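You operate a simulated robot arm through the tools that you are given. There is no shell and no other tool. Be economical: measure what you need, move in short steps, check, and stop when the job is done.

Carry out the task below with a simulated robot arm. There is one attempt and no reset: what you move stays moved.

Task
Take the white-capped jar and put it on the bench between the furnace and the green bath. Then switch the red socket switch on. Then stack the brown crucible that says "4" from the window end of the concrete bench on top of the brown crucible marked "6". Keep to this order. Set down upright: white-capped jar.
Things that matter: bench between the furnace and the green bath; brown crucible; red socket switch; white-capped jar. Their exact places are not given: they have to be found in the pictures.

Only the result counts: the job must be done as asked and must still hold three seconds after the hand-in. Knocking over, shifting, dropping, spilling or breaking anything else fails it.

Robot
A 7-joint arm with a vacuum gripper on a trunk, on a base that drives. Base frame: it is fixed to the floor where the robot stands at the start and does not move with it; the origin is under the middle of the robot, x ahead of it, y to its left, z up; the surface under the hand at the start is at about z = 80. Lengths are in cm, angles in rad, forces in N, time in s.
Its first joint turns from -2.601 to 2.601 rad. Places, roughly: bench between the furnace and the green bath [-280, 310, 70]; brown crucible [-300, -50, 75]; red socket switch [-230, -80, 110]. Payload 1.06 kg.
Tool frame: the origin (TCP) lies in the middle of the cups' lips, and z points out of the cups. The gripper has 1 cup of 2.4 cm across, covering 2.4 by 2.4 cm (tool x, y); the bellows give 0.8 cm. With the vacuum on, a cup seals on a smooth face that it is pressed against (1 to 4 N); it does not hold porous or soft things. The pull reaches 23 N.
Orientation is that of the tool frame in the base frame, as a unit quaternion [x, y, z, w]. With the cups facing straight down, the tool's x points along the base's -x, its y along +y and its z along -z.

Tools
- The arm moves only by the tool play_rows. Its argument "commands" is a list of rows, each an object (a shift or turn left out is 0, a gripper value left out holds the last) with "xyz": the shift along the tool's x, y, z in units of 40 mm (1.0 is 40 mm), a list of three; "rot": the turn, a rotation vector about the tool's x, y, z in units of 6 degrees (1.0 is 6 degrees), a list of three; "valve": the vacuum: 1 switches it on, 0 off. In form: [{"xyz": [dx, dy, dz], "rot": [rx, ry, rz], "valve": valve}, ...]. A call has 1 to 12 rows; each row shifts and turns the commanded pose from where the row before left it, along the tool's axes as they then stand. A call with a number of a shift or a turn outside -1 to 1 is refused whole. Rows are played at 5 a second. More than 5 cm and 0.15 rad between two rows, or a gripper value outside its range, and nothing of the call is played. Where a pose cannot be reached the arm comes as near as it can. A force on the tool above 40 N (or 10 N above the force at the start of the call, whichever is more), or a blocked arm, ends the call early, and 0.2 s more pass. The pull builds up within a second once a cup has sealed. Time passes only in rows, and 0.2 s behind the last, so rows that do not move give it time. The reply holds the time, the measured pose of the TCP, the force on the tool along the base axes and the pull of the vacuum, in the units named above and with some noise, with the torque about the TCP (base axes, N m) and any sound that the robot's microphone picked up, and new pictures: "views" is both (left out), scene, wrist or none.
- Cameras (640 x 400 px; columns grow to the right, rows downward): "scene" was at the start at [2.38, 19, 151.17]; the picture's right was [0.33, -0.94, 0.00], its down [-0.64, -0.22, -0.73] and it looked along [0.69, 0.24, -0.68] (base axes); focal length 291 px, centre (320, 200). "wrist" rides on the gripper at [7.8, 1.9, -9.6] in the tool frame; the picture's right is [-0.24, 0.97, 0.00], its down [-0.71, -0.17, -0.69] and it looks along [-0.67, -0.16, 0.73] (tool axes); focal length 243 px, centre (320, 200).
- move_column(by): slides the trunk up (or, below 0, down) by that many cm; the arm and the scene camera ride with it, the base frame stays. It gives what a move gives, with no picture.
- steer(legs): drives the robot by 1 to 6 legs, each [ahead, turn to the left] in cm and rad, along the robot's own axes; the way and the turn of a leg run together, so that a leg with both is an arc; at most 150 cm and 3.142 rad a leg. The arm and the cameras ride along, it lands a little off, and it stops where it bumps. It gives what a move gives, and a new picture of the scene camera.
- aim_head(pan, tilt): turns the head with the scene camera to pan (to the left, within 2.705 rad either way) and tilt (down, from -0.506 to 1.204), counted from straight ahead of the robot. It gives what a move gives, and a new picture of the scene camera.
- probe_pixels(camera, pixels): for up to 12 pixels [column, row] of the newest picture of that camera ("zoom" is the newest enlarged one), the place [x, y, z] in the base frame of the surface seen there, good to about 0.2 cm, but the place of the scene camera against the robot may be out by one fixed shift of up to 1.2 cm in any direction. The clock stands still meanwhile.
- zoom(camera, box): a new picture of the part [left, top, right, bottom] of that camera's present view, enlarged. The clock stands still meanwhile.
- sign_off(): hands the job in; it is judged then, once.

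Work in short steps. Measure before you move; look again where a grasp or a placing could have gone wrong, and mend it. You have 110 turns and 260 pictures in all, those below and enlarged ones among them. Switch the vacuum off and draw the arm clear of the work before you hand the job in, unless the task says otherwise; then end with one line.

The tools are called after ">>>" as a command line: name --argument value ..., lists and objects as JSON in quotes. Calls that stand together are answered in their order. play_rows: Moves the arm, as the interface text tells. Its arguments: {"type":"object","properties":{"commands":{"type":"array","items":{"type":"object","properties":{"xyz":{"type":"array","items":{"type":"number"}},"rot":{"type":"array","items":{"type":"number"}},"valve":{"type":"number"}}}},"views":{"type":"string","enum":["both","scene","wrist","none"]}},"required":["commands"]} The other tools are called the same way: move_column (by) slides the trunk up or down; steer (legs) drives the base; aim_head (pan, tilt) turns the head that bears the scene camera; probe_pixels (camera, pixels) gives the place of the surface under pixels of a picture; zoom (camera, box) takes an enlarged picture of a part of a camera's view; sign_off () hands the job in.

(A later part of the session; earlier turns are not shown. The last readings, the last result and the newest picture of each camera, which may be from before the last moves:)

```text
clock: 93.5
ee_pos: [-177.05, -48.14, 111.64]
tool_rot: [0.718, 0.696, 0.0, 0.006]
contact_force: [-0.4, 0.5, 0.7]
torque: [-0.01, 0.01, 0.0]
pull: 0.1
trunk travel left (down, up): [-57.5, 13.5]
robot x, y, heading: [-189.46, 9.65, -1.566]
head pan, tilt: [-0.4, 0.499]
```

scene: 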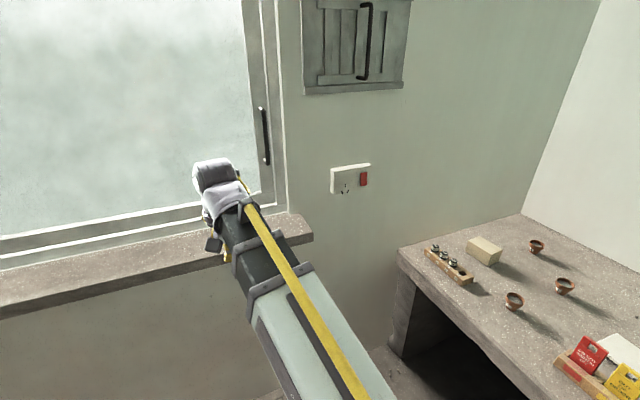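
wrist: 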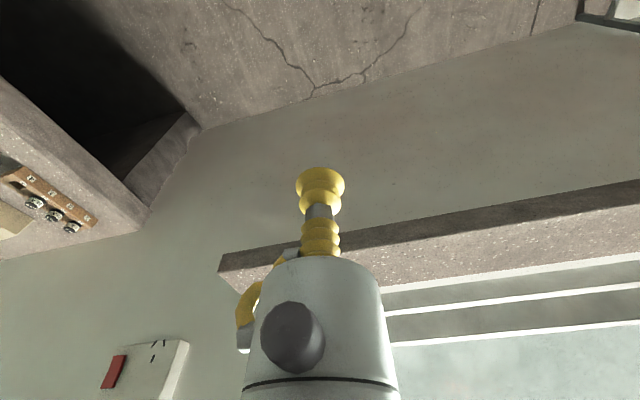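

Freed. Now sideways toward x≈−228, keeping r above 57.

>>> play_rows --commands '[{"xyz": [-0.1, -0.9, 0]}, {"xyz": [-0.1, -1, 0]}, {"xyz": [-0.05, -1, 0]}, {"xyz": [-0.05, -1, 0]}, {"xyz": [-0.05, -1, 0]}, {"xyz": [-0.05, -1, 0]}, {"xyz": [-0.05, -1, 0]}, {"xyz": [-0.05, -1, 0]}, {"xyz": [-0.05, -1, 0]}, {"xyz": [-0.05, -1, 0]}, {"xyz": [-0.05, -1, 0]}, {"xyz": [-0.05, -1, 0]}]'

```text
clock: 96.1
ee_pos: [-224.86, -49.45, 111.34]
tool_rot: [0.718, 0.696, 0.0, 0.006]
contact_force: [0.2, -0.2, 0.2]
torque: [0.0, -0.02, -0.01]
pull: 0.0
trunk travel left (down, up): [-57.5, 13.5]
robot x, y, heading: [-189.62, 8.81, -1.567]
head pan, tilt: [-0.4, 0.499]
```

scene: 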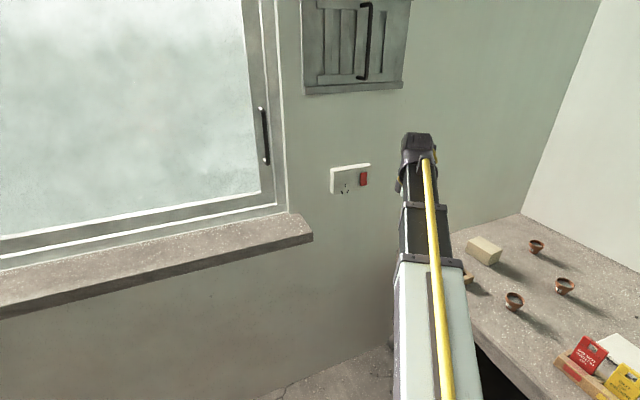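
wrist: 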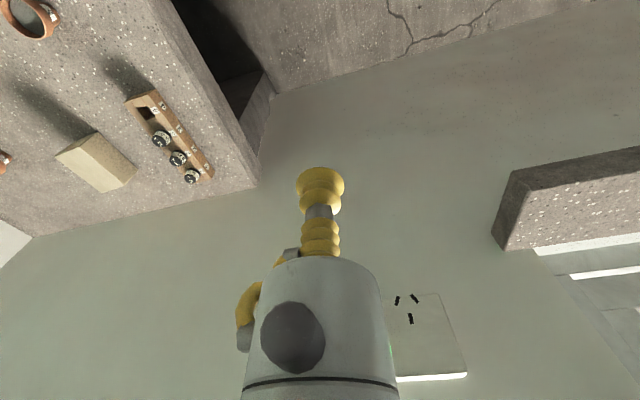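

Now I pitch the tool to horizontal, letting the wrist stay about in place.

>>> play_rows --commands '[{"xyz": [-0.4, 0, 0], "rot": [0, -1, 0]}, {"xyz": [-0.4, 0, 0], "rot": [0, -1, 0]}, {"xyz": [-0.4, 0, 0], "rot": [0, -1, 0]}, {"xyz": [-0.4, 0, 0], "rot": [0, -1, 0]}, {"xyz": [-0.4, 0, 0], "rot": [0, -1, 0]}, {"xyz": [-0.4, 0, 0], "rot": [0, -1, 0]}, {"xyz": [-0.4, 0, 0], "rot": [0, -1, 0]}, {"xyz": [-0.4, 0, 0], "rot": [0, -1, 0]}]'

```text
clock: 97.9
ee_pos: [-225.09, -60.97, 115.91]
tool_rot: [0.656, 0.633, -0.293, 0.289]
contact_force: [0.3, 0.2, 0.2]
torque: [-0.01, 0.01, 0.03]
pull: 0.0
trunk travel left (down, up): [-57.5, 13.5]
robot x, y, heading: [-189.34, 9.15, -1.567]
head pan, tilt: [-0.4, 0.499]
```

scene: 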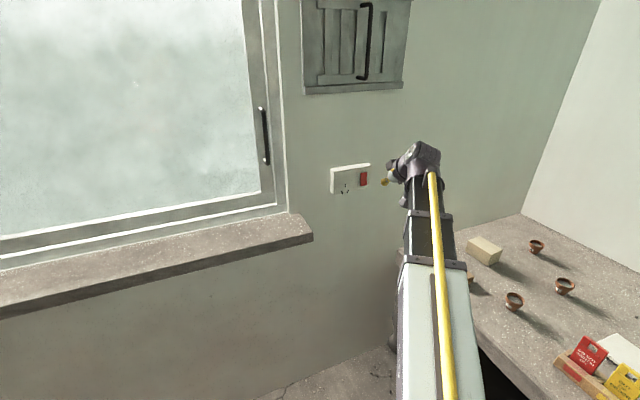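
wrist: 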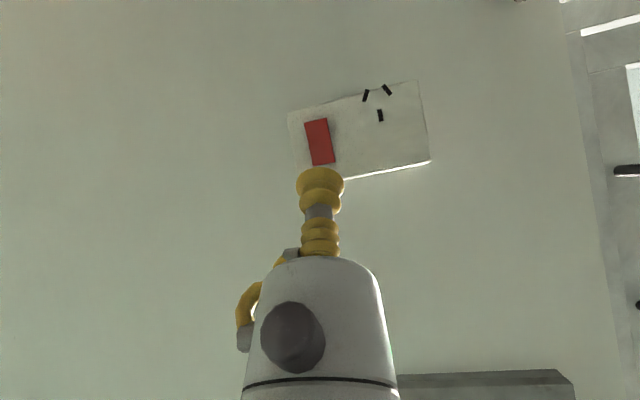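

The wrist camera sees the rocker at (320,142). I measure it accurately.

>>> probe_pixels --camera "wrist" --pixels '[[316, 124], [318, 134], [319, 142], [321, 150], [323, 160], [308, 142], [331, 142], [350, 130], [300, 135], [312, 122], [323, 122]]'

>>> zoom --camera "wrist" --box '[280, 90, 376, 180]'

```text
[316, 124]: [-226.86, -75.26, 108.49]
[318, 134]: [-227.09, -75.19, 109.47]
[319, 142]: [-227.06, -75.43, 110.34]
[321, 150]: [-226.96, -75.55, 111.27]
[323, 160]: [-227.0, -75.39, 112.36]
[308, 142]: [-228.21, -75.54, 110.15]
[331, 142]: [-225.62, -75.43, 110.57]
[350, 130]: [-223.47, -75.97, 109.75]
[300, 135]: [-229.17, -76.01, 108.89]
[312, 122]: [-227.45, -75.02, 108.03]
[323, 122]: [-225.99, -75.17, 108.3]
```

```text
4.44 times, centred on (328, 135) of wrist
```

zoom: 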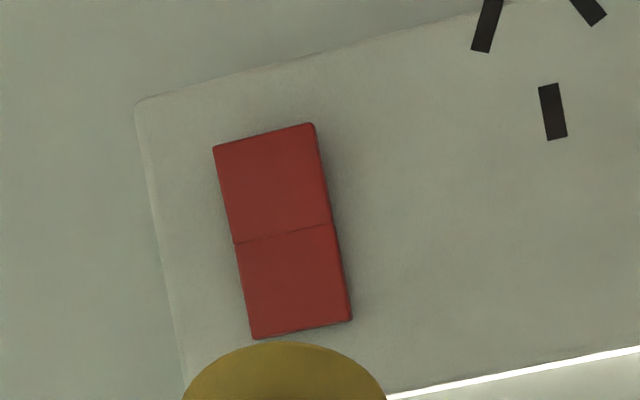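

Rocker: x≈−226.9, z 108.1–112.7, lower half centred about z 109. I finish pitching to horizontal.

>>> play_rows --commands '[{"xyz": [-0.2, 0, -0.1], "rot": [0, -1, 0]}, {"xyz": [-0.2, 0, -0.1], "rot": [0, -1, 0]}, {"xyz": [-0.1, 0, -0.1], "rot": [0, -1, 0]}, {"xyz": [0, 0, -0.1], "rot": [0, -1, 0]}, {"xyz": [0, 0, -0.1], "rot": [0, -1, 0]}, {"xyz": [0, 0, 0], "rot": [0, -1, 0]}, {"xyz": [0, 0, 0], "rot": [0, -0.9, 0]}]'

```text
clock: 99.5
ee_pos: [-225.24, -60.36, 118.62]
tool_rot: [0.509, 0.491, -0.506, 0.494]
contact_force: [-0.1, 0.2, -0.1]
torque: [0.03, 0.0, -0.02]
pull: 0.0
trunk travel left (down, up): [-57.5, 13.5]
robot x, y, heading: [-189.78, 9.4, -1.568]
head pan, tilt: [-0.4, 0.499]
```

scene: 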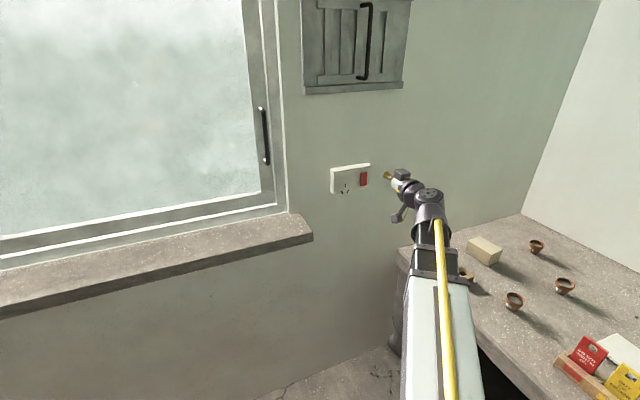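
wrist: 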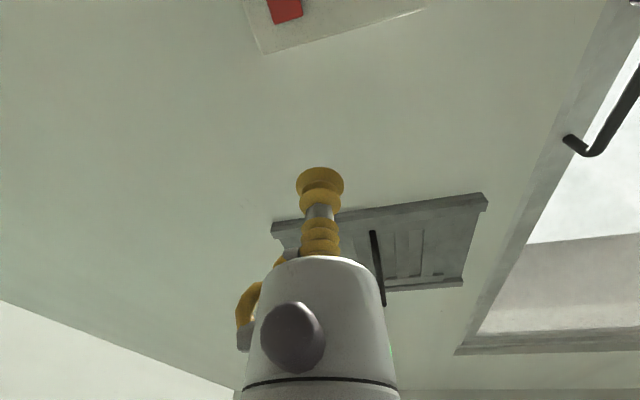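

Tool horizontal. I lower to z≈108.9, align x, and advance to 3 cm short of the rocker.

>>> play_rows --commands '[{"xyz": [0.8, -0.31, 0]}, {"xyz": [0.8, 0, 0]}, {"xyz": [0.83, 0, 0]}, {"xyz": [0, 0, 0.8]}, {"xyz": [0, 0, 0.8]}, {"xyz": [0, 0, 0.8]}, {"xyz": [0, 0, 0.4]}]'

```text
clock: 101.1
ee_pos: [-226.63, -71.37, 108.78]
tool_rot: [0.51, 0.491, -0.505, 0.494]
contact_force: [-0.3, 0.2, 0.1]
torque: [0.02, 0.01, 0.03]
pull: 0.1
trunk travel left (down, up): [-57.5, 13.5]
robot x, y, heading: [-189.71, 9.28, -1.567]
head pan, tilt: [-0.4, 0.499]
```

scene: 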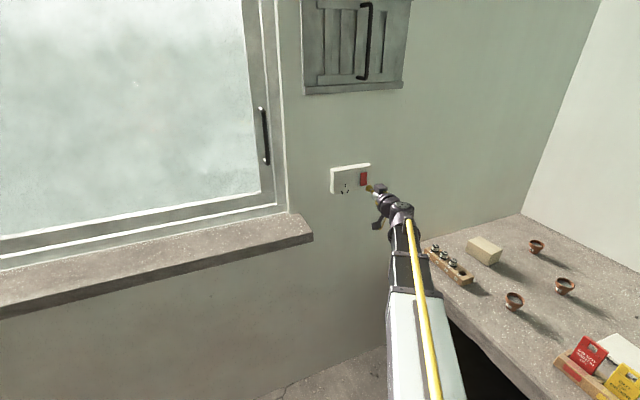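
wrist: 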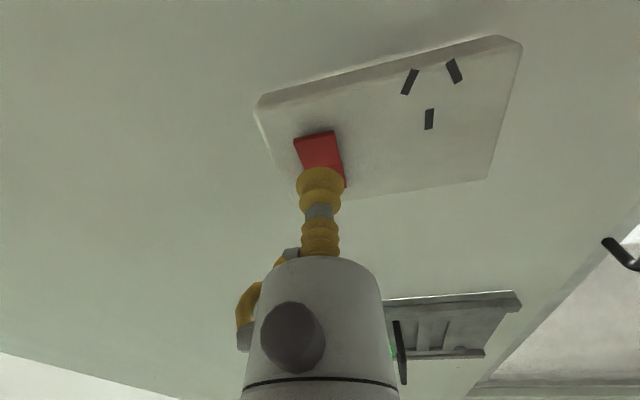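

Aligned with the lower half. I advance slowly to press it.

>>> play_rows --commands '[{"xyz": [0, 0, 0.5]}, {"xyz": [0, 0, 0.4]}, {"xyz": [0, 0, 0.1]}, {"xyz": [0, 0, 0.1]}, {"xyz": [0, 0, 0.05]}]' --views "wrist"

```text
clock: 102.3
ee_pos: [-226.86, -76.17, 108.9]
tool_rot: [0.51, 0.49, -0.505, 0.494]
contact_force: [0.6, 4.2, -1.7]
torque: [-0.06, 0.02, 0.02]
pull: 0.1
trunk travel left (down, up): [-57.5, 13.5]
robot x, y, heading: [-189.64, 9.25, -1.569]
head pan, tilt: [-0.4, 0.499]
```

wrist: 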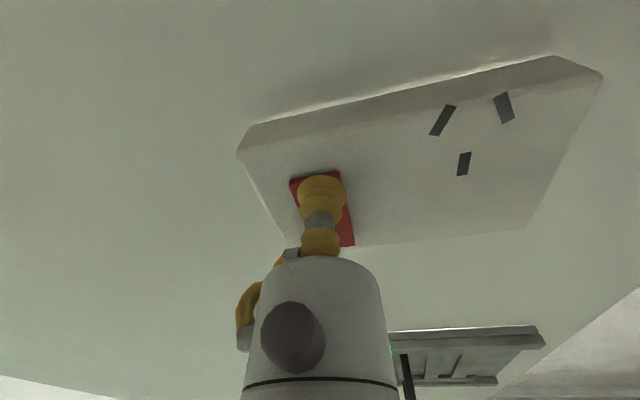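

4 N contact and no click yet; I press a little further.

>>> play_rows --commands '[{"xyz": [0, 0, 0.07]}, {"xyz": [0, 0, 0.07]}]' --views "wrist"

```text
clock: 102.9
ee_pos: [-226.97, -76.4, 108.89]
tool_rot: [0.51, 0.49, -0.507, 0.493]
contact_force: [3.7, 20.3, -8.9]
torque: [-0.24, 0.02, -0.12]
pull: 0.0
trunk travel left (down, up): [-57.5, 13.5]
robot x, y, heading: [-189.67, 9.74, -1.568]
head pan, tilt: [-0.4, 0.499]
```

wrist: 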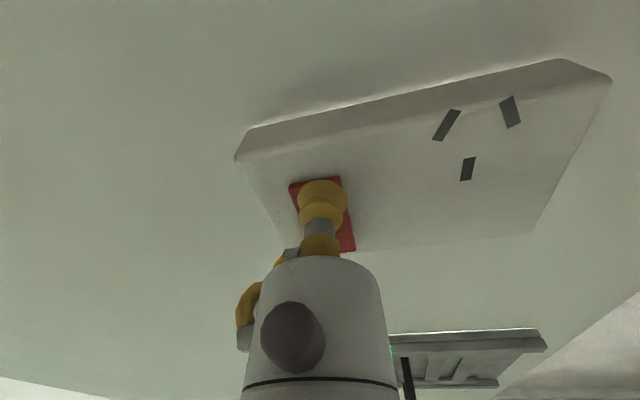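

20 N and no sound. I back off and inspect the rocker.

>>> play_rows --commands '[{"xyz": [0, 0, -0.3]}, {"xyz": [0, 0, -0.8]}, {"xyz": [0, 0, -0.8]}, {"xyz": [0.6, 0, -0.8]}]' --views "wrist"

>>> zoom --camera "scene" --box '[324, 155, 388, 195]'

```text
clock: 103.9
ee_pos: [-226.44, -65.82, 106.32]
tool_rot: [0.51, 0.491, -0.506, 0.493]
contact_force: [0.3, 0.7, 0.0]
torque: [-0.02, -0.02, 0.0]
pull: 0.1
trunk travel left (down, up): [-57.5, 13.5]
robot x, y, heading: [-189.84, 9.25, -1.563]
head pan, tilt: [-0.4, 0.499]
```

wrist: 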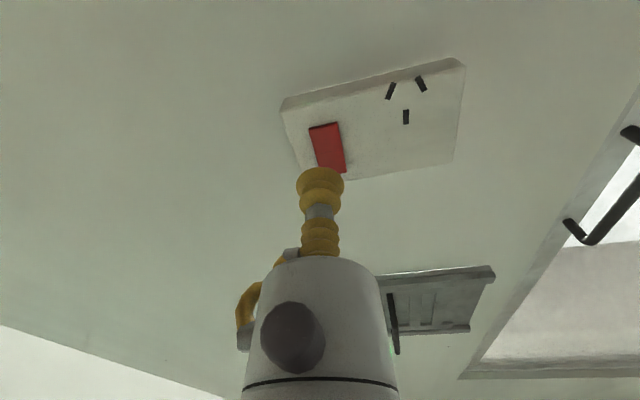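

```text
10.00 times, centred on (356, 175) of scene
```

zoom: 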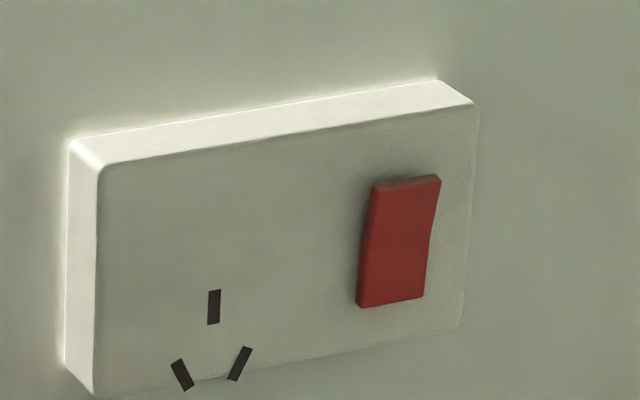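

The rocker has flipped: its lower half is now in and its upper half stands out, so it is on. I retreat, and return the tool to pointing down by the reverse way.

>>> play_rows --commands '[{"xyz": [-0.7, 0, -0.7]}, {"xyz": [-0.8, 0, -0.7]}, {"xyz": [-0.8, 0, 0]}, {"xyz": [-0.8, 0, 0]}, {"rot": [0, 0.9, 0]}, {"rot": [0, 1, 0]}, {"xyz": [0, 0, 0.1], "rot": [0, 1, 0]}, {"xyz": [0, 0, 0.1], "rot": [0, 1, 0]}, {"xyz": [0.1, 0, 0.1], "rot": [0, 1, 0]}, {"xyz": [0.2, 0, 0.1], "rot": [0, 1, 0]}, {"xyz": [0.2, 0, 0.1], "rot": [0, 1, 0]}]' --views "none"

>>> play_rows --commands '[{"xyz": [0.4, 0, 0], "rot": [0, 1, 0]}, {"xyz": [0.4, 0, 0], "rot": [0, 1, 0]}, {"xyz": [0.4, 0, 0], "rot": [0, 1, 0]}, {"xyz": [0.4, 0, 0], "rot": [0, 1, 0]}, {"xyz": [0.4, 0, 0], "rot": [0, 1, 0]}, {"xyz": [0.4, 0, 0], "rot": [0, 1, 0]}, {"xyz": [0.4, 0, 0], "rot": [0, 1, 0]}, {"xyz": [0.4, 0, 0], "rot": [0, 1, 0]}]'

```text
clock: 106.3
ee_pos: [-226.5, -61.15, 116.23]
tool_rot: [0.656, 0.634, -0.292, 0.288]
contact_force: [0.4, 0.2, 0.3]
torque: [-0.02, 0.02, -0.01]
pull: 0.0
trunk travel left (down, up): [-57.5, 13.5]
robot x, y, heading: [-189.46, 9.6, -1.57]
head pan, tilt: [-0.4, 0.499]
```

```text
clock: 108.1
ee_pos: [-226.09, -50.04, 110.6]
tool_rot: [0.718, 0.696, 0.0, 0.005]
contact_force: [-0.3, 0.9, 0.1]
torque: [0.01, 0.04, 0.0]
pull: 0.1
trunk travel left (down, up): [-57.5, 13.5]
robot x, y, heading: [-189.65, 9.26, -1.567]
head pan, tilt: [-0.4, 0.499]
```

scene: 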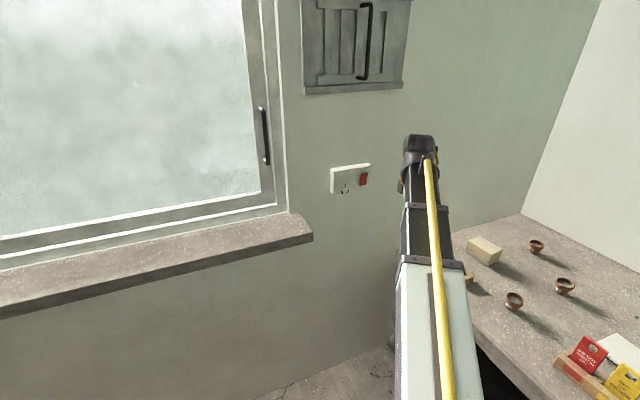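
wrist: 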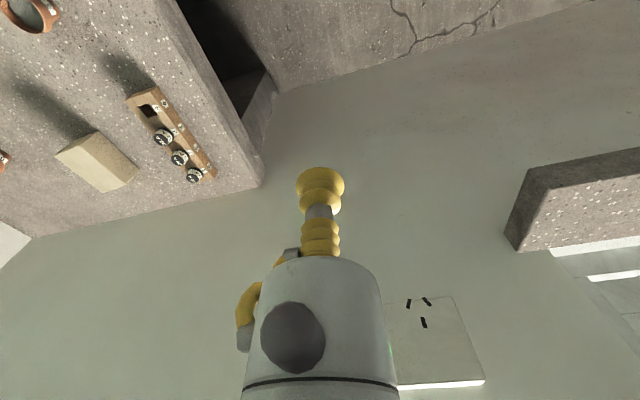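

Tool is down again. I zoom to read the crucible labels.

>>> zoom --camera "scene" --box '[496, 232, 592, 312]'

>>> aim_head --pan -0.9 --tilt 0.6

```text
5.00 times, centred on (544, 272) of scene
```

zoom: 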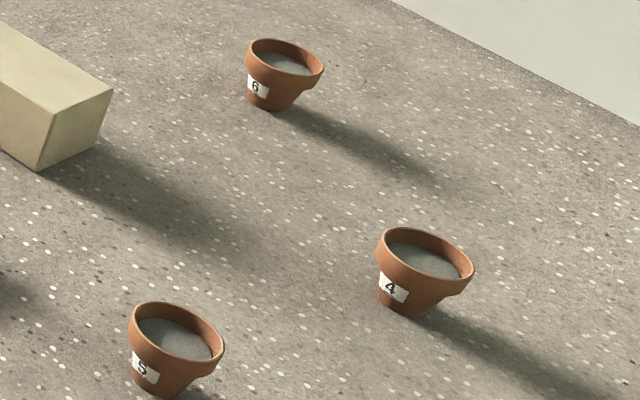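

```text
clock: 109.0
ee_pos: [-226.15, -50.15, 110.76]
tool_rot: [0.718, 0.696, -0.001, 0.006]
contact_force: [0.1, 0.5, 0.7]
torque: [-0.01, -0.01, 0.02]
pull: 0.0
trunk travel left (down, up): [-57.5, 13.5]
robot x, y, heading: [-189.41, 9.0, -1.569]
head pan, tilt: [-0.901, 0.6]
```

scene: 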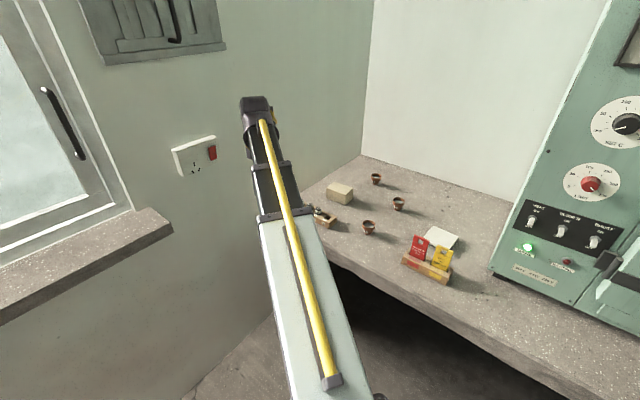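

Labels read: "4" at (−292,−33), "6" at (−306,−54), "5" at (−268,−36). I need to get the base closer, so I look down to judge the robot's own footprint against the bench.

>>> aim_head --pan -1.3 --tilt 1.2

```text
clock: 110.0
ee_pos: [-226.03, -50.08, 110.56]
tool_rot: [0.718, 0.696, 0.0, 0.007]
contact_force: [0.5, 0.0, -1.3]
torque: [-0.02, -0.02, -0.01]
pull: 0.1
trunk travel left (down, up): [-57.5, 13.5]
robot x, y, heading: [-190.05, 9.06, -1.568]
head pan, tilt: [-1.3, 1.201]
```

scene: 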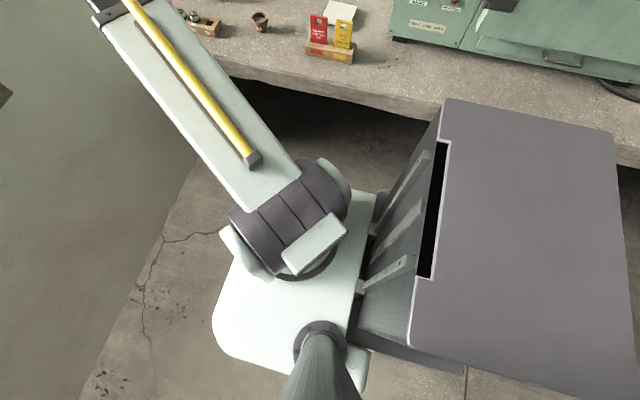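

I probe the robot's own parts and the bench edge to know the footprint.

>>> probe_pixels --camera "scene" --pixels '[[215, 330], [250, 235], [375, 200], [440, 100], [610, 135], [630, 345], [300, 250], [440, 110], [350, 330], [225, 205], [330, 100], [410, 350]]'

```text
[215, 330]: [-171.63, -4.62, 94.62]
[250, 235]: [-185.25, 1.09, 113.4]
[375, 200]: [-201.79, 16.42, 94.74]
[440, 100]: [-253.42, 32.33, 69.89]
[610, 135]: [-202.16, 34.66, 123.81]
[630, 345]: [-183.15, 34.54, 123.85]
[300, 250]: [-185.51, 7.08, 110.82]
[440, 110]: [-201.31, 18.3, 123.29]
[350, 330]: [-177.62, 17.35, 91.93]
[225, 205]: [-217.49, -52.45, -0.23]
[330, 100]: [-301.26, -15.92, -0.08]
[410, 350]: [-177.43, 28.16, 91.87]
```

Final base spot chosen: about (−213,−38) approached diagonally, so the rear stays clear of the sill. First I swing the arm to the right so it won't meet the wall.

>>> play_rows --commands '[{"xyz": [0.7, -0.85, 0]}, {"xyz": [0.7, -0.85, 0]}, {"xyz": [0.75, -0.8, 0]}, {"xyz": [0.78, -0.75, 0]}, {"xyz": [0.78, -0.75, 0]}, {"xyz": [0.8, -0.72, 0]}, {"xyz": [0.82, -0.7, 0]}, {"xyz": [0.82, -0.65, 0]}, {"xyz": [0.85, -0.65, 0]}]' --views "none"

>>> aim_head --pan -0.6 --tilt 0.7

```text
clock: 112.0
ee_pos: [-251.83, -21.05, 110.01]
tool_rot: [0.719, 0.695, 0.0, 0.006]
contact_force: [-0.7, -0.2, -0.6]
torque: [0.02, 0.01, -0.02]
pull: 0.0
trunk travel left (down, up): [-57.5, 13.5]
robot x, y, heading: [-189.63, 9.19, -1.568]
head pan, tilt: [-1.3, 1.201]
```

```text
clock: 113.1
ee_pos: [-251.88, -21.07, 109.97]
tool_rot: [0.718, 0.696, 0.0, 0.006]
contact_force: [-0.3, 0.0, -0.2]
torque: [0.0, -0.04, -0.02]
pull: 0.0
trunk travel left (down, up): [-57.5, 13.5]
robot x, y, heading: [-189.51, 9.64, -1.568]
head pan, tilt: [-0.6, 0.7]
```

scene: 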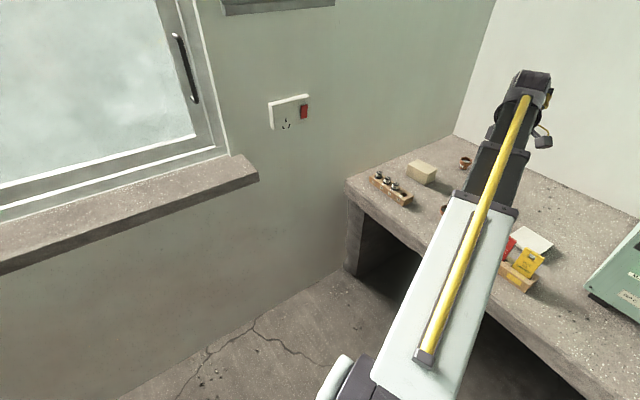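

Clear. I turn right 0.46 and drive 30 cm first.

>>> steer --legs '[[0, -0.458], [30, 0]]'

```text
clock: 116.5
ee_pos: [-272.27, -17.71, 109.93]
tool_rot: [0.858, 0.514, -0.001, 0.006]
contact_force: [0.2, -1.0, 1.2]
torque: [0.02, 0.01, 0.03]
pull: 0.1
trunk travel left (down, up): [-57.5, 13.5]
robot x, y, heading: [-203.1, -18.2, -2.028]
head pan, tilt: [-0.6, 0.7]
```

scene: 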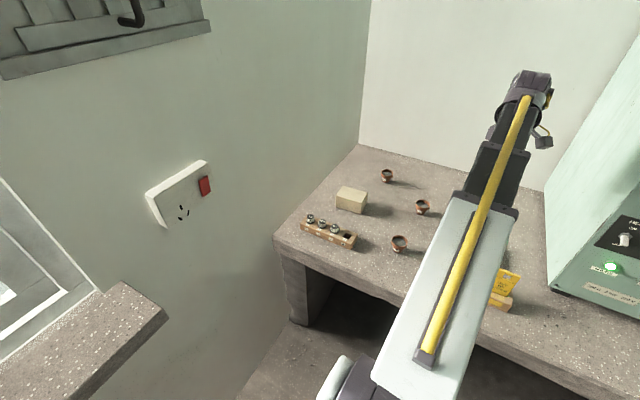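

Going well; another 20 cm.

>>> steer --legs '[[20, 0]]'

>>> zoom --camera "wrist" --box '[0, 0, 640, 400]'

```text
clock: 118.1
ee_pos: [-281.3, -36.09, 110.13]
tool_rot: [0.857, 0.515, -0.002, 0.006]
contact_force: [-1.1, -0.4, 0.0]
torque: [0.0, 0.01, 0.04]
pull: 0.1
trunk travel left (down, up): [-57.5, 13.5]
robot x, y, heading: [-212.05, -36.35, -2.025]
head pan, tilt: [-0.6, 0.7]
```

scene: 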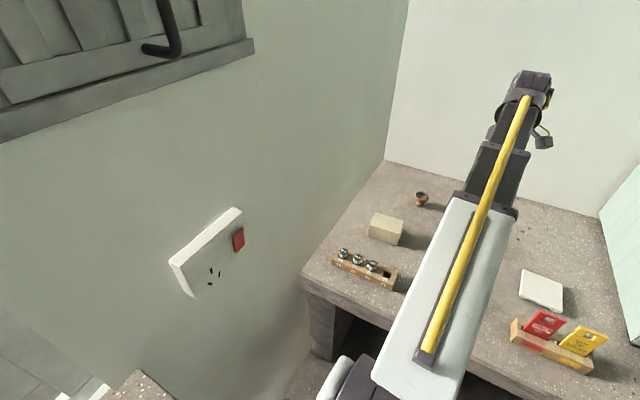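

```text
1.00 times, centred on (320, 200) of wrist (not enlarged: the box is as wide or as high as the picture)
```

zoom: 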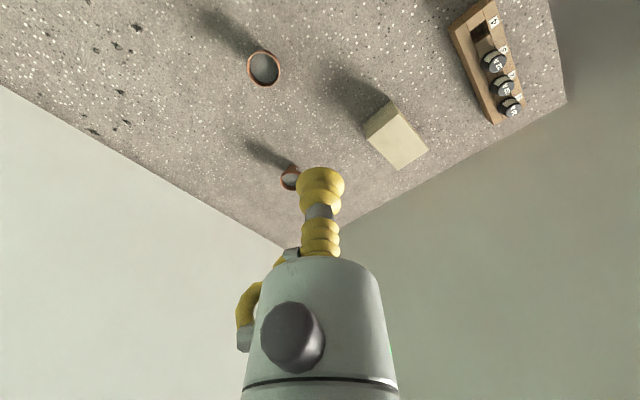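

The wrist sees one crucible at (264,68) and another at (290,178). I probe both.

>>> probe_pixels --camera "wrist" --pixels '[[264, 69], [264, 60], [264, 78], [249, 69], [280, 69], [264, 52], [264, 85], [290, 178], [283, 178], [290, 168], [364, 135], [400, 110]]'

>>> zoom --camera "wrist" --box '[224, 40, 304, 90]'

>>> aim_head --pan -0.95 --tilt 0.8

```text
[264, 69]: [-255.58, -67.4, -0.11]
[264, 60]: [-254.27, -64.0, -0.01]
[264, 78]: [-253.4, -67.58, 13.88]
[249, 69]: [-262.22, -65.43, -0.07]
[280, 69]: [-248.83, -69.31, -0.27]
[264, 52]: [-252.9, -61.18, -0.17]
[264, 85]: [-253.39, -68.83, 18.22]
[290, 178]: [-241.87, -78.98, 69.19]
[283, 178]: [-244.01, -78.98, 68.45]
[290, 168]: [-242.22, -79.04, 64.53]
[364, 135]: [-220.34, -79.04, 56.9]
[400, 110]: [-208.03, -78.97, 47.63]
```

```text
8.00 times, centred on (264, 65) of wrist
```

zoom: 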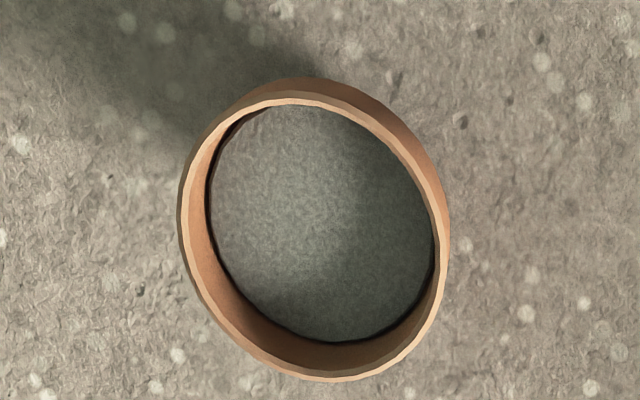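

```text
clock: 118.9
ee_pos: [-281.37, -35.94, 109.96]
tool_rot: [0.857, 0.515, -0.002, 0.006]
contact_force: [0.4, 0.2, 0.9]
torque: [0.0, -0.02, -0.01]
pull: 0.0
trunk travel left (down, up): [-57.5, 13.5]
robot x, y, heading: [-212.44, -36.4, -2.023]
head pan, tilt: [-0.949, 0.799]
```

scene: 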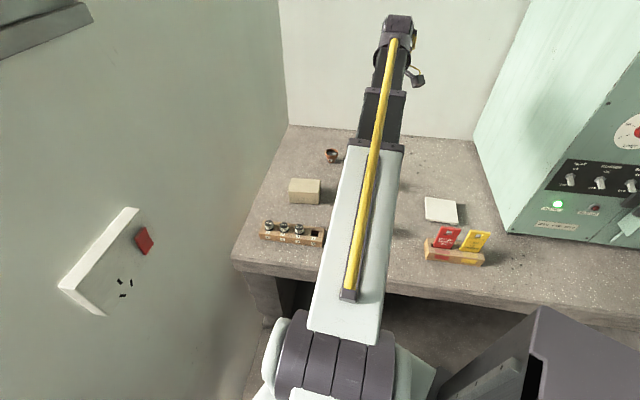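

The wrist picture was stale; I straighten the small tilt and take a new one.

>>> play_rows --commands '[{"rot": [0.095, 0.06, 0]}]' --views "wrist"

>>> probe_pixels --camera "wrist" --pixels '[[264, 69], [264, 60], [264, 78], [249, 69], [280, 69], [264, 53], [264, 85], [290, 178], [283, 178], [290, 168], [375, 130], [420, 150]]'

```text
clock: 119.3
ee_pos: [-281.4, -35.95, 110.03]
tool_rot: [0.858, 0.514, 0.0, 0.0]
contact_force: [-0.6, -0.2, 0.3]
torque: [0.03, 0.0, 0.01]
pull: 0.0
trunk travel left (down, up): [-57.5, 13.5]
robot x, y, heading: [-212.16, -36.37, -2.027]
head pan, tilt: [-0.949, 0.799]
```

wrist: 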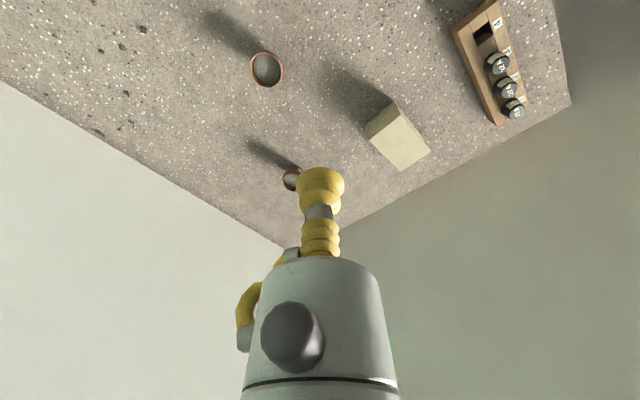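

```text
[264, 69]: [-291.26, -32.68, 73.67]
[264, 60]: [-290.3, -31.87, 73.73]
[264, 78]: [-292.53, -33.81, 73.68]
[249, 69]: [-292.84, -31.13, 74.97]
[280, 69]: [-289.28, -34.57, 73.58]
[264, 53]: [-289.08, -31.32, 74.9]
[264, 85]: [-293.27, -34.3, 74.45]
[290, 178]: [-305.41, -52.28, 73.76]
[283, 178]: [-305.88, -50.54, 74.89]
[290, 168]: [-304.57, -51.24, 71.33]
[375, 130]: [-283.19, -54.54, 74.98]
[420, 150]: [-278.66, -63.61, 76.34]
```

#4 is at about (−291.2,−32.8), fill z 73.7. I go above it to z≈86.

>>> play_rows --commands '[{"xyz": [-0.16, -0.86, 0]}, {"xyz": [-0.16, -0.86, 0]}, {"xyz": [-0.15, -0.86, 0]}, {"xyz": [0, 0, 1]}, {"xyz": [0, 0, 1]}, {"xyz": [0, 0, 1]}, {"xyz": [0, 0, 1]}, {"xyz": [0, 0, 1]}, {"xyz": [0, 0, 1]}]'

```text
clock: 121.3
ee_pos: [-291.36, -33.17, 85.73]
tool_rot: [0.858, 0.514, -0.002, 0.0]
contact_force: [0.1, 0.6, -0.4]
torque: [0.01, -0.02, -0.02]
pull: 0.1
trunk travel left (down, up): [-57.5, 13.5]
robot x, y, heading: [-212.08, -36.25, -2.024]
head pan, tilt: [-0.949, 0.799]
```

scene: 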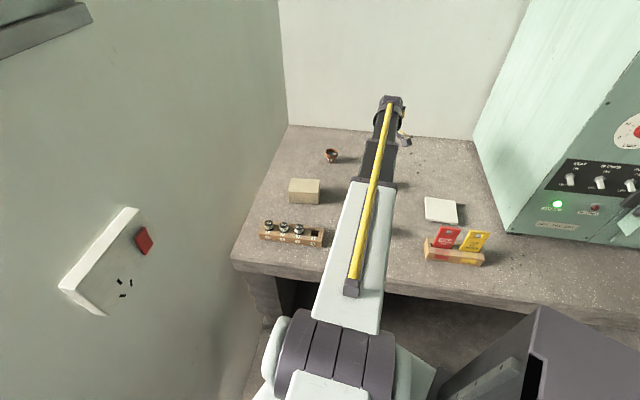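
wrist: 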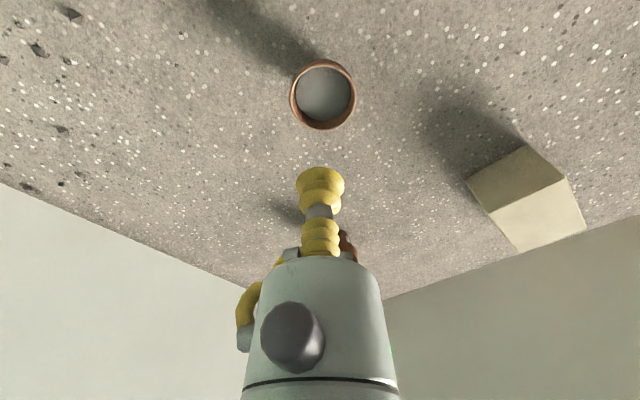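

The crucible is at (322,95). I probe its rim and fill for the centre.

>>> probe_pixels --camera "wrist" --pixels '[[322, 95], [291, 95], [354, 95], [322, 61], [322, 128], [305, 95], [340, 95], [322, 80], [322, 112]]'

>>> zoom --camera "wrist" --box '[274, 60, 370, 130]'

```text
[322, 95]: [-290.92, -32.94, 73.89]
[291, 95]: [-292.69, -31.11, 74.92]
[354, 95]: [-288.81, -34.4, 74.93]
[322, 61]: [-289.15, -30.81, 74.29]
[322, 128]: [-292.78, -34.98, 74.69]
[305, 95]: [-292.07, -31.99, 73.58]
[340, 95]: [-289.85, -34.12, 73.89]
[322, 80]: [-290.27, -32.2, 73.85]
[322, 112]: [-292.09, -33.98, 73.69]
```

```text
5.71 times, centred on (322, 95) of wrist
```

zoom: 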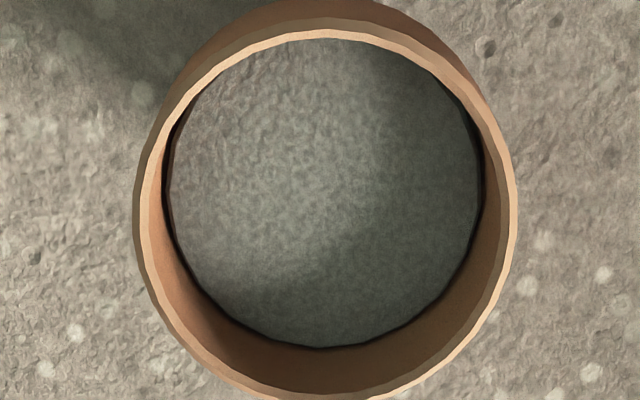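

Centre ≈ (−290.9,−32.85), inner width ≈4 cm, enough for the cup. I lower onto the grey fill with vacuum on.

>>> play_rows --commands '[{"xyz": [0.06, 0.09, 0.8]}, {"xyz": [0, 0, 0.9]}, {"xyz": [0, 0, 0.9]}, {"xyz": [0, 0, 0.25], "valve": 1}, {"xyz": [0, 0, 0.13]}, {"xyz": [0, 0, 0.08]}, {}, {}, {}]' --views "wrist"

```text
clock: 123.3
ee_pos: [-291.02, -32.91, 73.79]
tool_rot: [0.858, 0.514, -0.002, 0.001]
contact_force: [-0.1, -0.4, 2.1]
torque: [-0.04, 0.0, 0.0]
pull: 22.8
trunk travel left (down, up): [-57.5, 13.5]
robot x, y, heading: [-212.35, -36.44, -2.028]
head pan, tilt: [-0.949, 0.799]
```

wrist: 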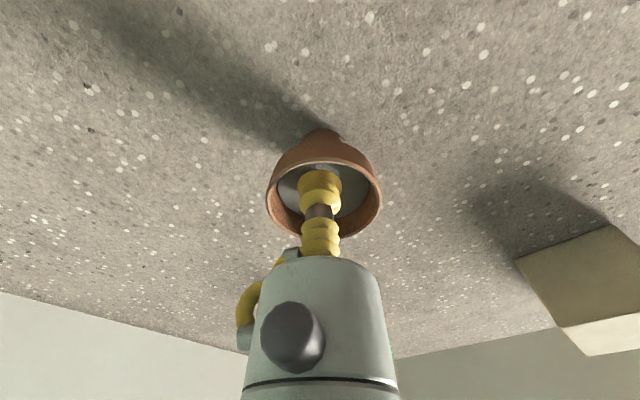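

Sealed, 22.8 N. I lift slowly and check that the crucible hangs level.

>>> play_rows --commands '[{"xyz": [0, 0, -0.15]}, {"xyz": [0, 0, -0.35]}, {"xyz": [0, 0, -0.8]}, {"xyz": [0, 0, -1]}, {"xyz": [0, 0, -1]}, {"xyz": [0, 0, -1]}, {"xyz": [0, 0, -1]}]' --views "wrist"

>>> zoom --camera "scene" --box '[260, 80, 460, 205]'

```text
clock: 124.9
ee_pos: [-291.03, -32.8, 94.89]
tool_rot: [0.858, 0.514, -0.001, 0.0]
contact_force: [-0.2, 0.4, -0.7]
torque: [0.02, 0.03, -0.01]
pull: 22.7
trunk travel left (down, up): [-57.5, 13.5]
robot x, y, heading: [-211.91, -36.13, -2.025]
head pan, tilt: [-0.949, 0.799]
```

wrist: 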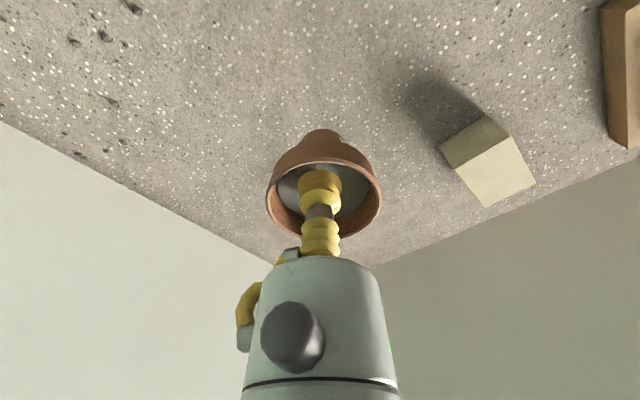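

```text
3.20 times, centred on (360, 142) of scene
```

zoom: 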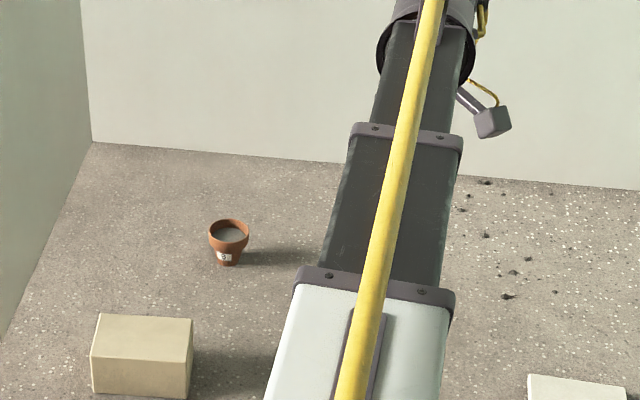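

It hangs level. I check the back wall's distance and move over #6.

>>> probe_pixels --camera "scene" --pixels '[[330, 90], [332, 153], [440, 100]]'

>>> play_rows --commands '[{"xyz": [-0.86, -0.13, 0]}, {"xyz": [-0.86, -0.13, 0]}, {"xyz": [-0.86, -0.13, 0]}, {"xyz": [-0.86, -0.13, 0]}, {"xyz": [-0.86, -0.13, 0]}, {"xyz": [-0.86, -0.14, 0]}, {"xyz": [-0.86, -0.14, 0]}]'

```text
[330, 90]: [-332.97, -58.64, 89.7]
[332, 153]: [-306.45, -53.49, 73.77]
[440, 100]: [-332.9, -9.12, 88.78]
```

```text
clock: 126.5
ee_pos: [-305.52, -52.22, 94.87]
tool_rot: [0.858, 0.514, -0.002, 0.0]
contact_force: [-0.9, 0.4, -1.0]
torque: [0.0, -0.01, 0.02]
pull: 23.1
trunk travel left (down, up): [-57.5, 13.5]
robot x, y, heading: [-212.03, -36.39, -2.028]
head pan, tilt: [-0.949, 0.799]
```

scene: 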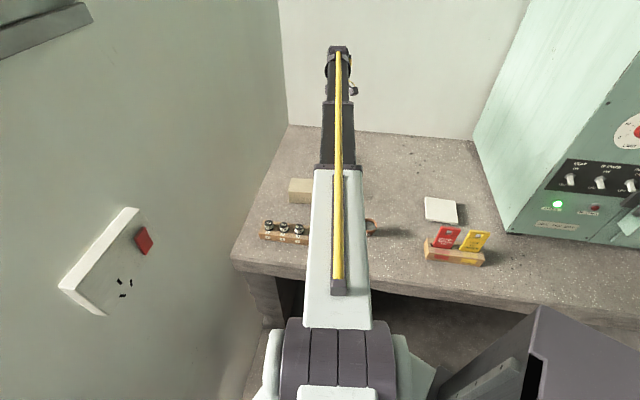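
wrist: 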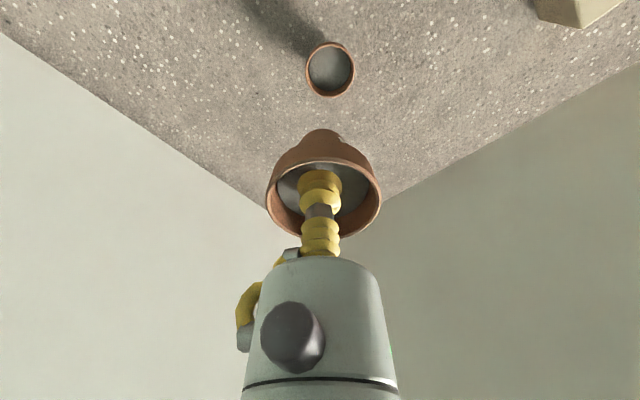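

#6 is visible at (330,70). I probe its rim and fill.

>>> probe_pixels --camera "wrist" --pixels '[[330, 70], [307, 70], [353, 70], [330, 44], [330, 96], [318, 70], [342, 70], [330, 58], [330, 84]]'

>>> zoom --camera "wrist" --box '[282, 40, 378, 100]'

```text
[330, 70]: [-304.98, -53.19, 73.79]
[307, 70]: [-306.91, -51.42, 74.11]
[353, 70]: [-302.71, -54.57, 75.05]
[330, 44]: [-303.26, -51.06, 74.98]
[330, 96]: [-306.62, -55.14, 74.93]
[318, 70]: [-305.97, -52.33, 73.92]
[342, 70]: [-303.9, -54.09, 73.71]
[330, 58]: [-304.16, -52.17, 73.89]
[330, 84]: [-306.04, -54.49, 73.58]
```

```text
6.67 times, centred on (330, 70) of wrist
```

zoom: 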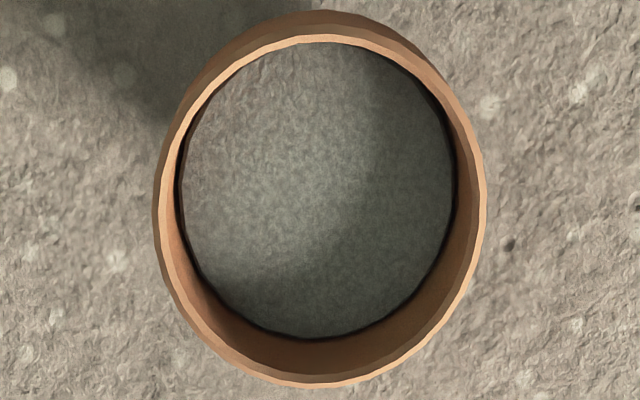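

#6 centre ≈ (−304.95,−53.15). I correct by (+0.6,−0.9) and lower to just above it.

>>> play_rows --commands '[{"xyz": [-0.135, 0.236, 0]}, {"xyz": [0, 0, 0.9]}, {"xyz": [0, 0, 0.9]}, {"xyz": [0, 0, 0.9]}, {}]'

```text
clock: 127.7
ee_pos: [-304.86, -53.25, 84.27]
tool_rot: [0.858, 0.514, -0.001, 0.0]
contact_force: [-0.3, 0.3, -0.1]
torque: [0.0, -0.02, 0.02]
pull: 22.7
trunk travel left (down, up): [-57.5, 13.5]
robot x, y, heading: [-212.57, -36.27, -2.032]
head pan, tilt: [-0.949, 0.799]
```

scene: 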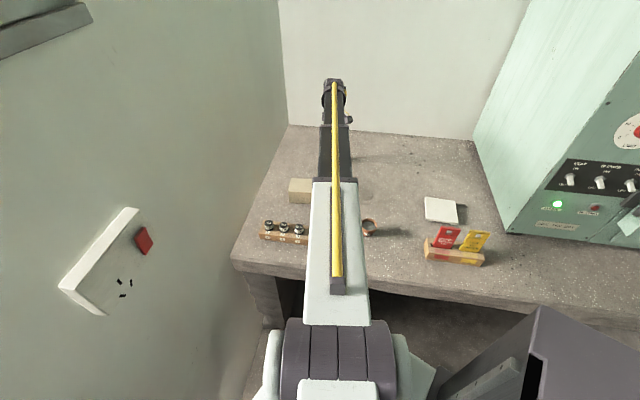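
wrist: 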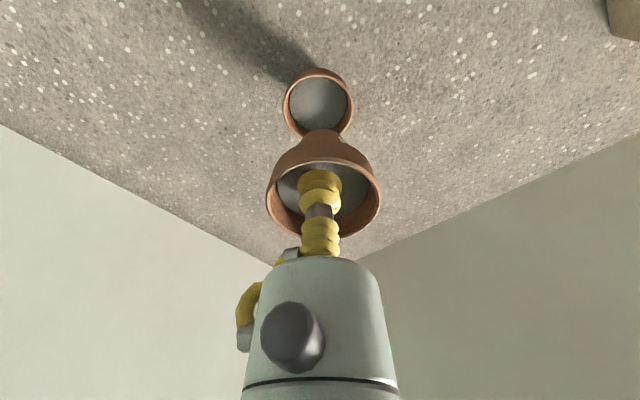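

Nearly over it; one more probe of #6's rim to check alignment.

>>> probe_pixels --camera "wrist" --pixels '[[287, 104], [351, 104], [319, 72], [319, 104], [294, 84], [345, 84], [340, 129], [297, 129]]'

>>> zoom --camera "wrist" --box '[256, 60, 384, 140]'

```text
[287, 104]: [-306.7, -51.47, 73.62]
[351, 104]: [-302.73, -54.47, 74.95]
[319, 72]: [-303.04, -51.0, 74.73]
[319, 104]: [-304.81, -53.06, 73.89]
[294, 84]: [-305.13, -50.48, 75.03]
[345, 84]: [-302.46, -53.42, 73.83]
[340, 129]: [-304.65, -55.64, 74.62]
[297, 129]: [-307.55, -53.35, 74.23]
```

```text
5.00 times, centred on (320, 100) of wrist
```

zoom: 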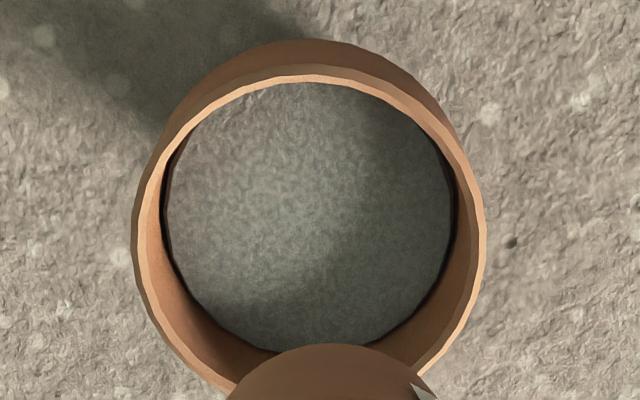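

Comparing image columns with the cup axis (320): #6 centres at ≈318 and the carried crucible at ≈323, so about 0.3 cm off along tool y. I correct that and lower gently.

>>> play_rows --commands '[{"xyz": [0, -0.07, 0.4]}, {"xyz": [0, 0, 0.6]}, {"xyz": [0, 0, 0.3]}, {"xyz": [0, 0, 0.15]}, {}]' --views "wrist"

>>> zoom --camera "wrist" --box '[224, 80, 416, 250]'

```text
clock: 128.9
ee_pos: [-305.26, -53.03, 78.26]
tool_rot: [0.858, 0.514, -0.002, 0.0]
contact_force: [0.6, -0.4, -0.1]
torque: [0.02, 0.01, 0.02]
pull: 22.4
trunk travel left (down, up): [-57.5, 13.5]
robot x, y, heading: [-212.16, -36.25, -2.027]
head pan, tilt: [-0.949, 0.799]
```

wrist: 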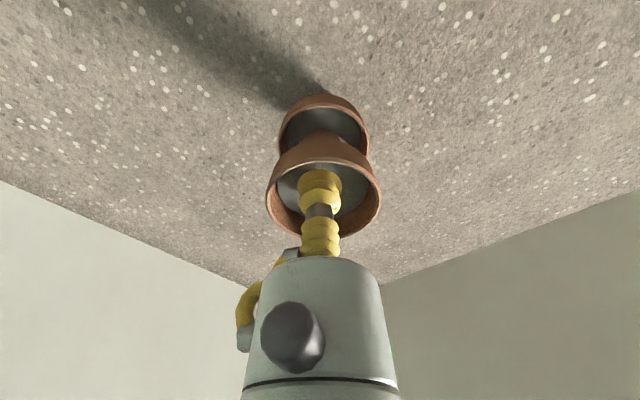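

```text
2.35 times, centred on (320, 165) of wrist
```

zoom: 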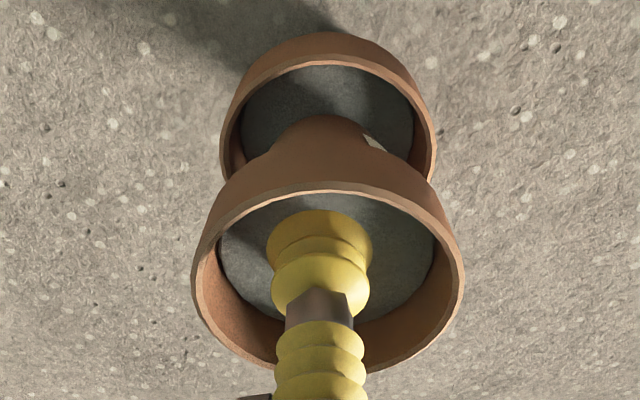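

Aligned; no contact yet at z 78.3. I lower in small steps until it bears.

>>> play_rows --commands '[{"xyz": [0, 0, 0.08]}, {"xyz": [0, 0, 0.06]}, {"xyz": [0, 0, 0.05]}, {"xyz": [0, 0, 0.04]}]' --views "wrist"

```text
clock: 129.9
ee_pos: [-305.41, -53.2, 77.66]
tool_rot: [0.857, 0.515, -0.001, 0.001]
contact_force: [0.7, 0.4, 3.3]
torque: [0.01, -0.01, 0.01]
pull: 23.2
trunk travel left (down, up): [-57.5, 13.5]
robot x, y, heading: [-212.19, -36.47, -2.027]
head pan, tilt: [-0.949, 0.799]
```

wrist: 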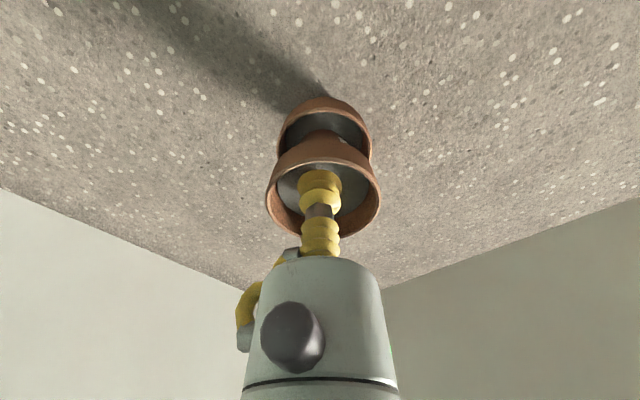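

Contact at z 77.66 with 3.3 N, as expected for sitting on #6's fill. I release and rise straight.

>>> play_rows --commands '[{"valve": 0}, {}, {}, {}, {}, {"xyz": [0, 0, -0.06]}, {"xyz": [0, 0, -0.1]}, {"xyz": [0, 0, -0.3]}, {"xyz": [0, 0, -0.8]}, {"xyz": [0, 0, -1]}, {"xyz": [0, 0, -1]}, {"xyz": [0, 0, -1]}]'

```text
clock: 132.5
ee_pos: [-305.18, -53.13, 94.54]
tool_rot: [0.857, 0.515, -0.001, -0.001]
contact_force: [0.6, 0.8, 0.3]
torque: [0.01, -0.02, -0.05]
pull: 0.0
trunk travel left (down, up): [-57.5, 13.5]
robot x, y, heading: [-212.09, -36.3, -2.025]
head pan, tilt: [-0.949, 0.799]
```

scene: 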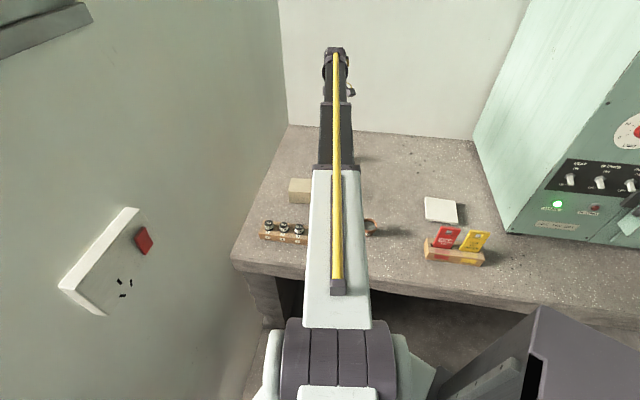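
wrist: 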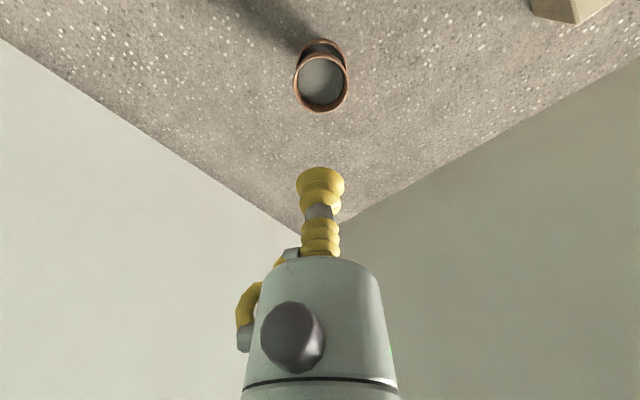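

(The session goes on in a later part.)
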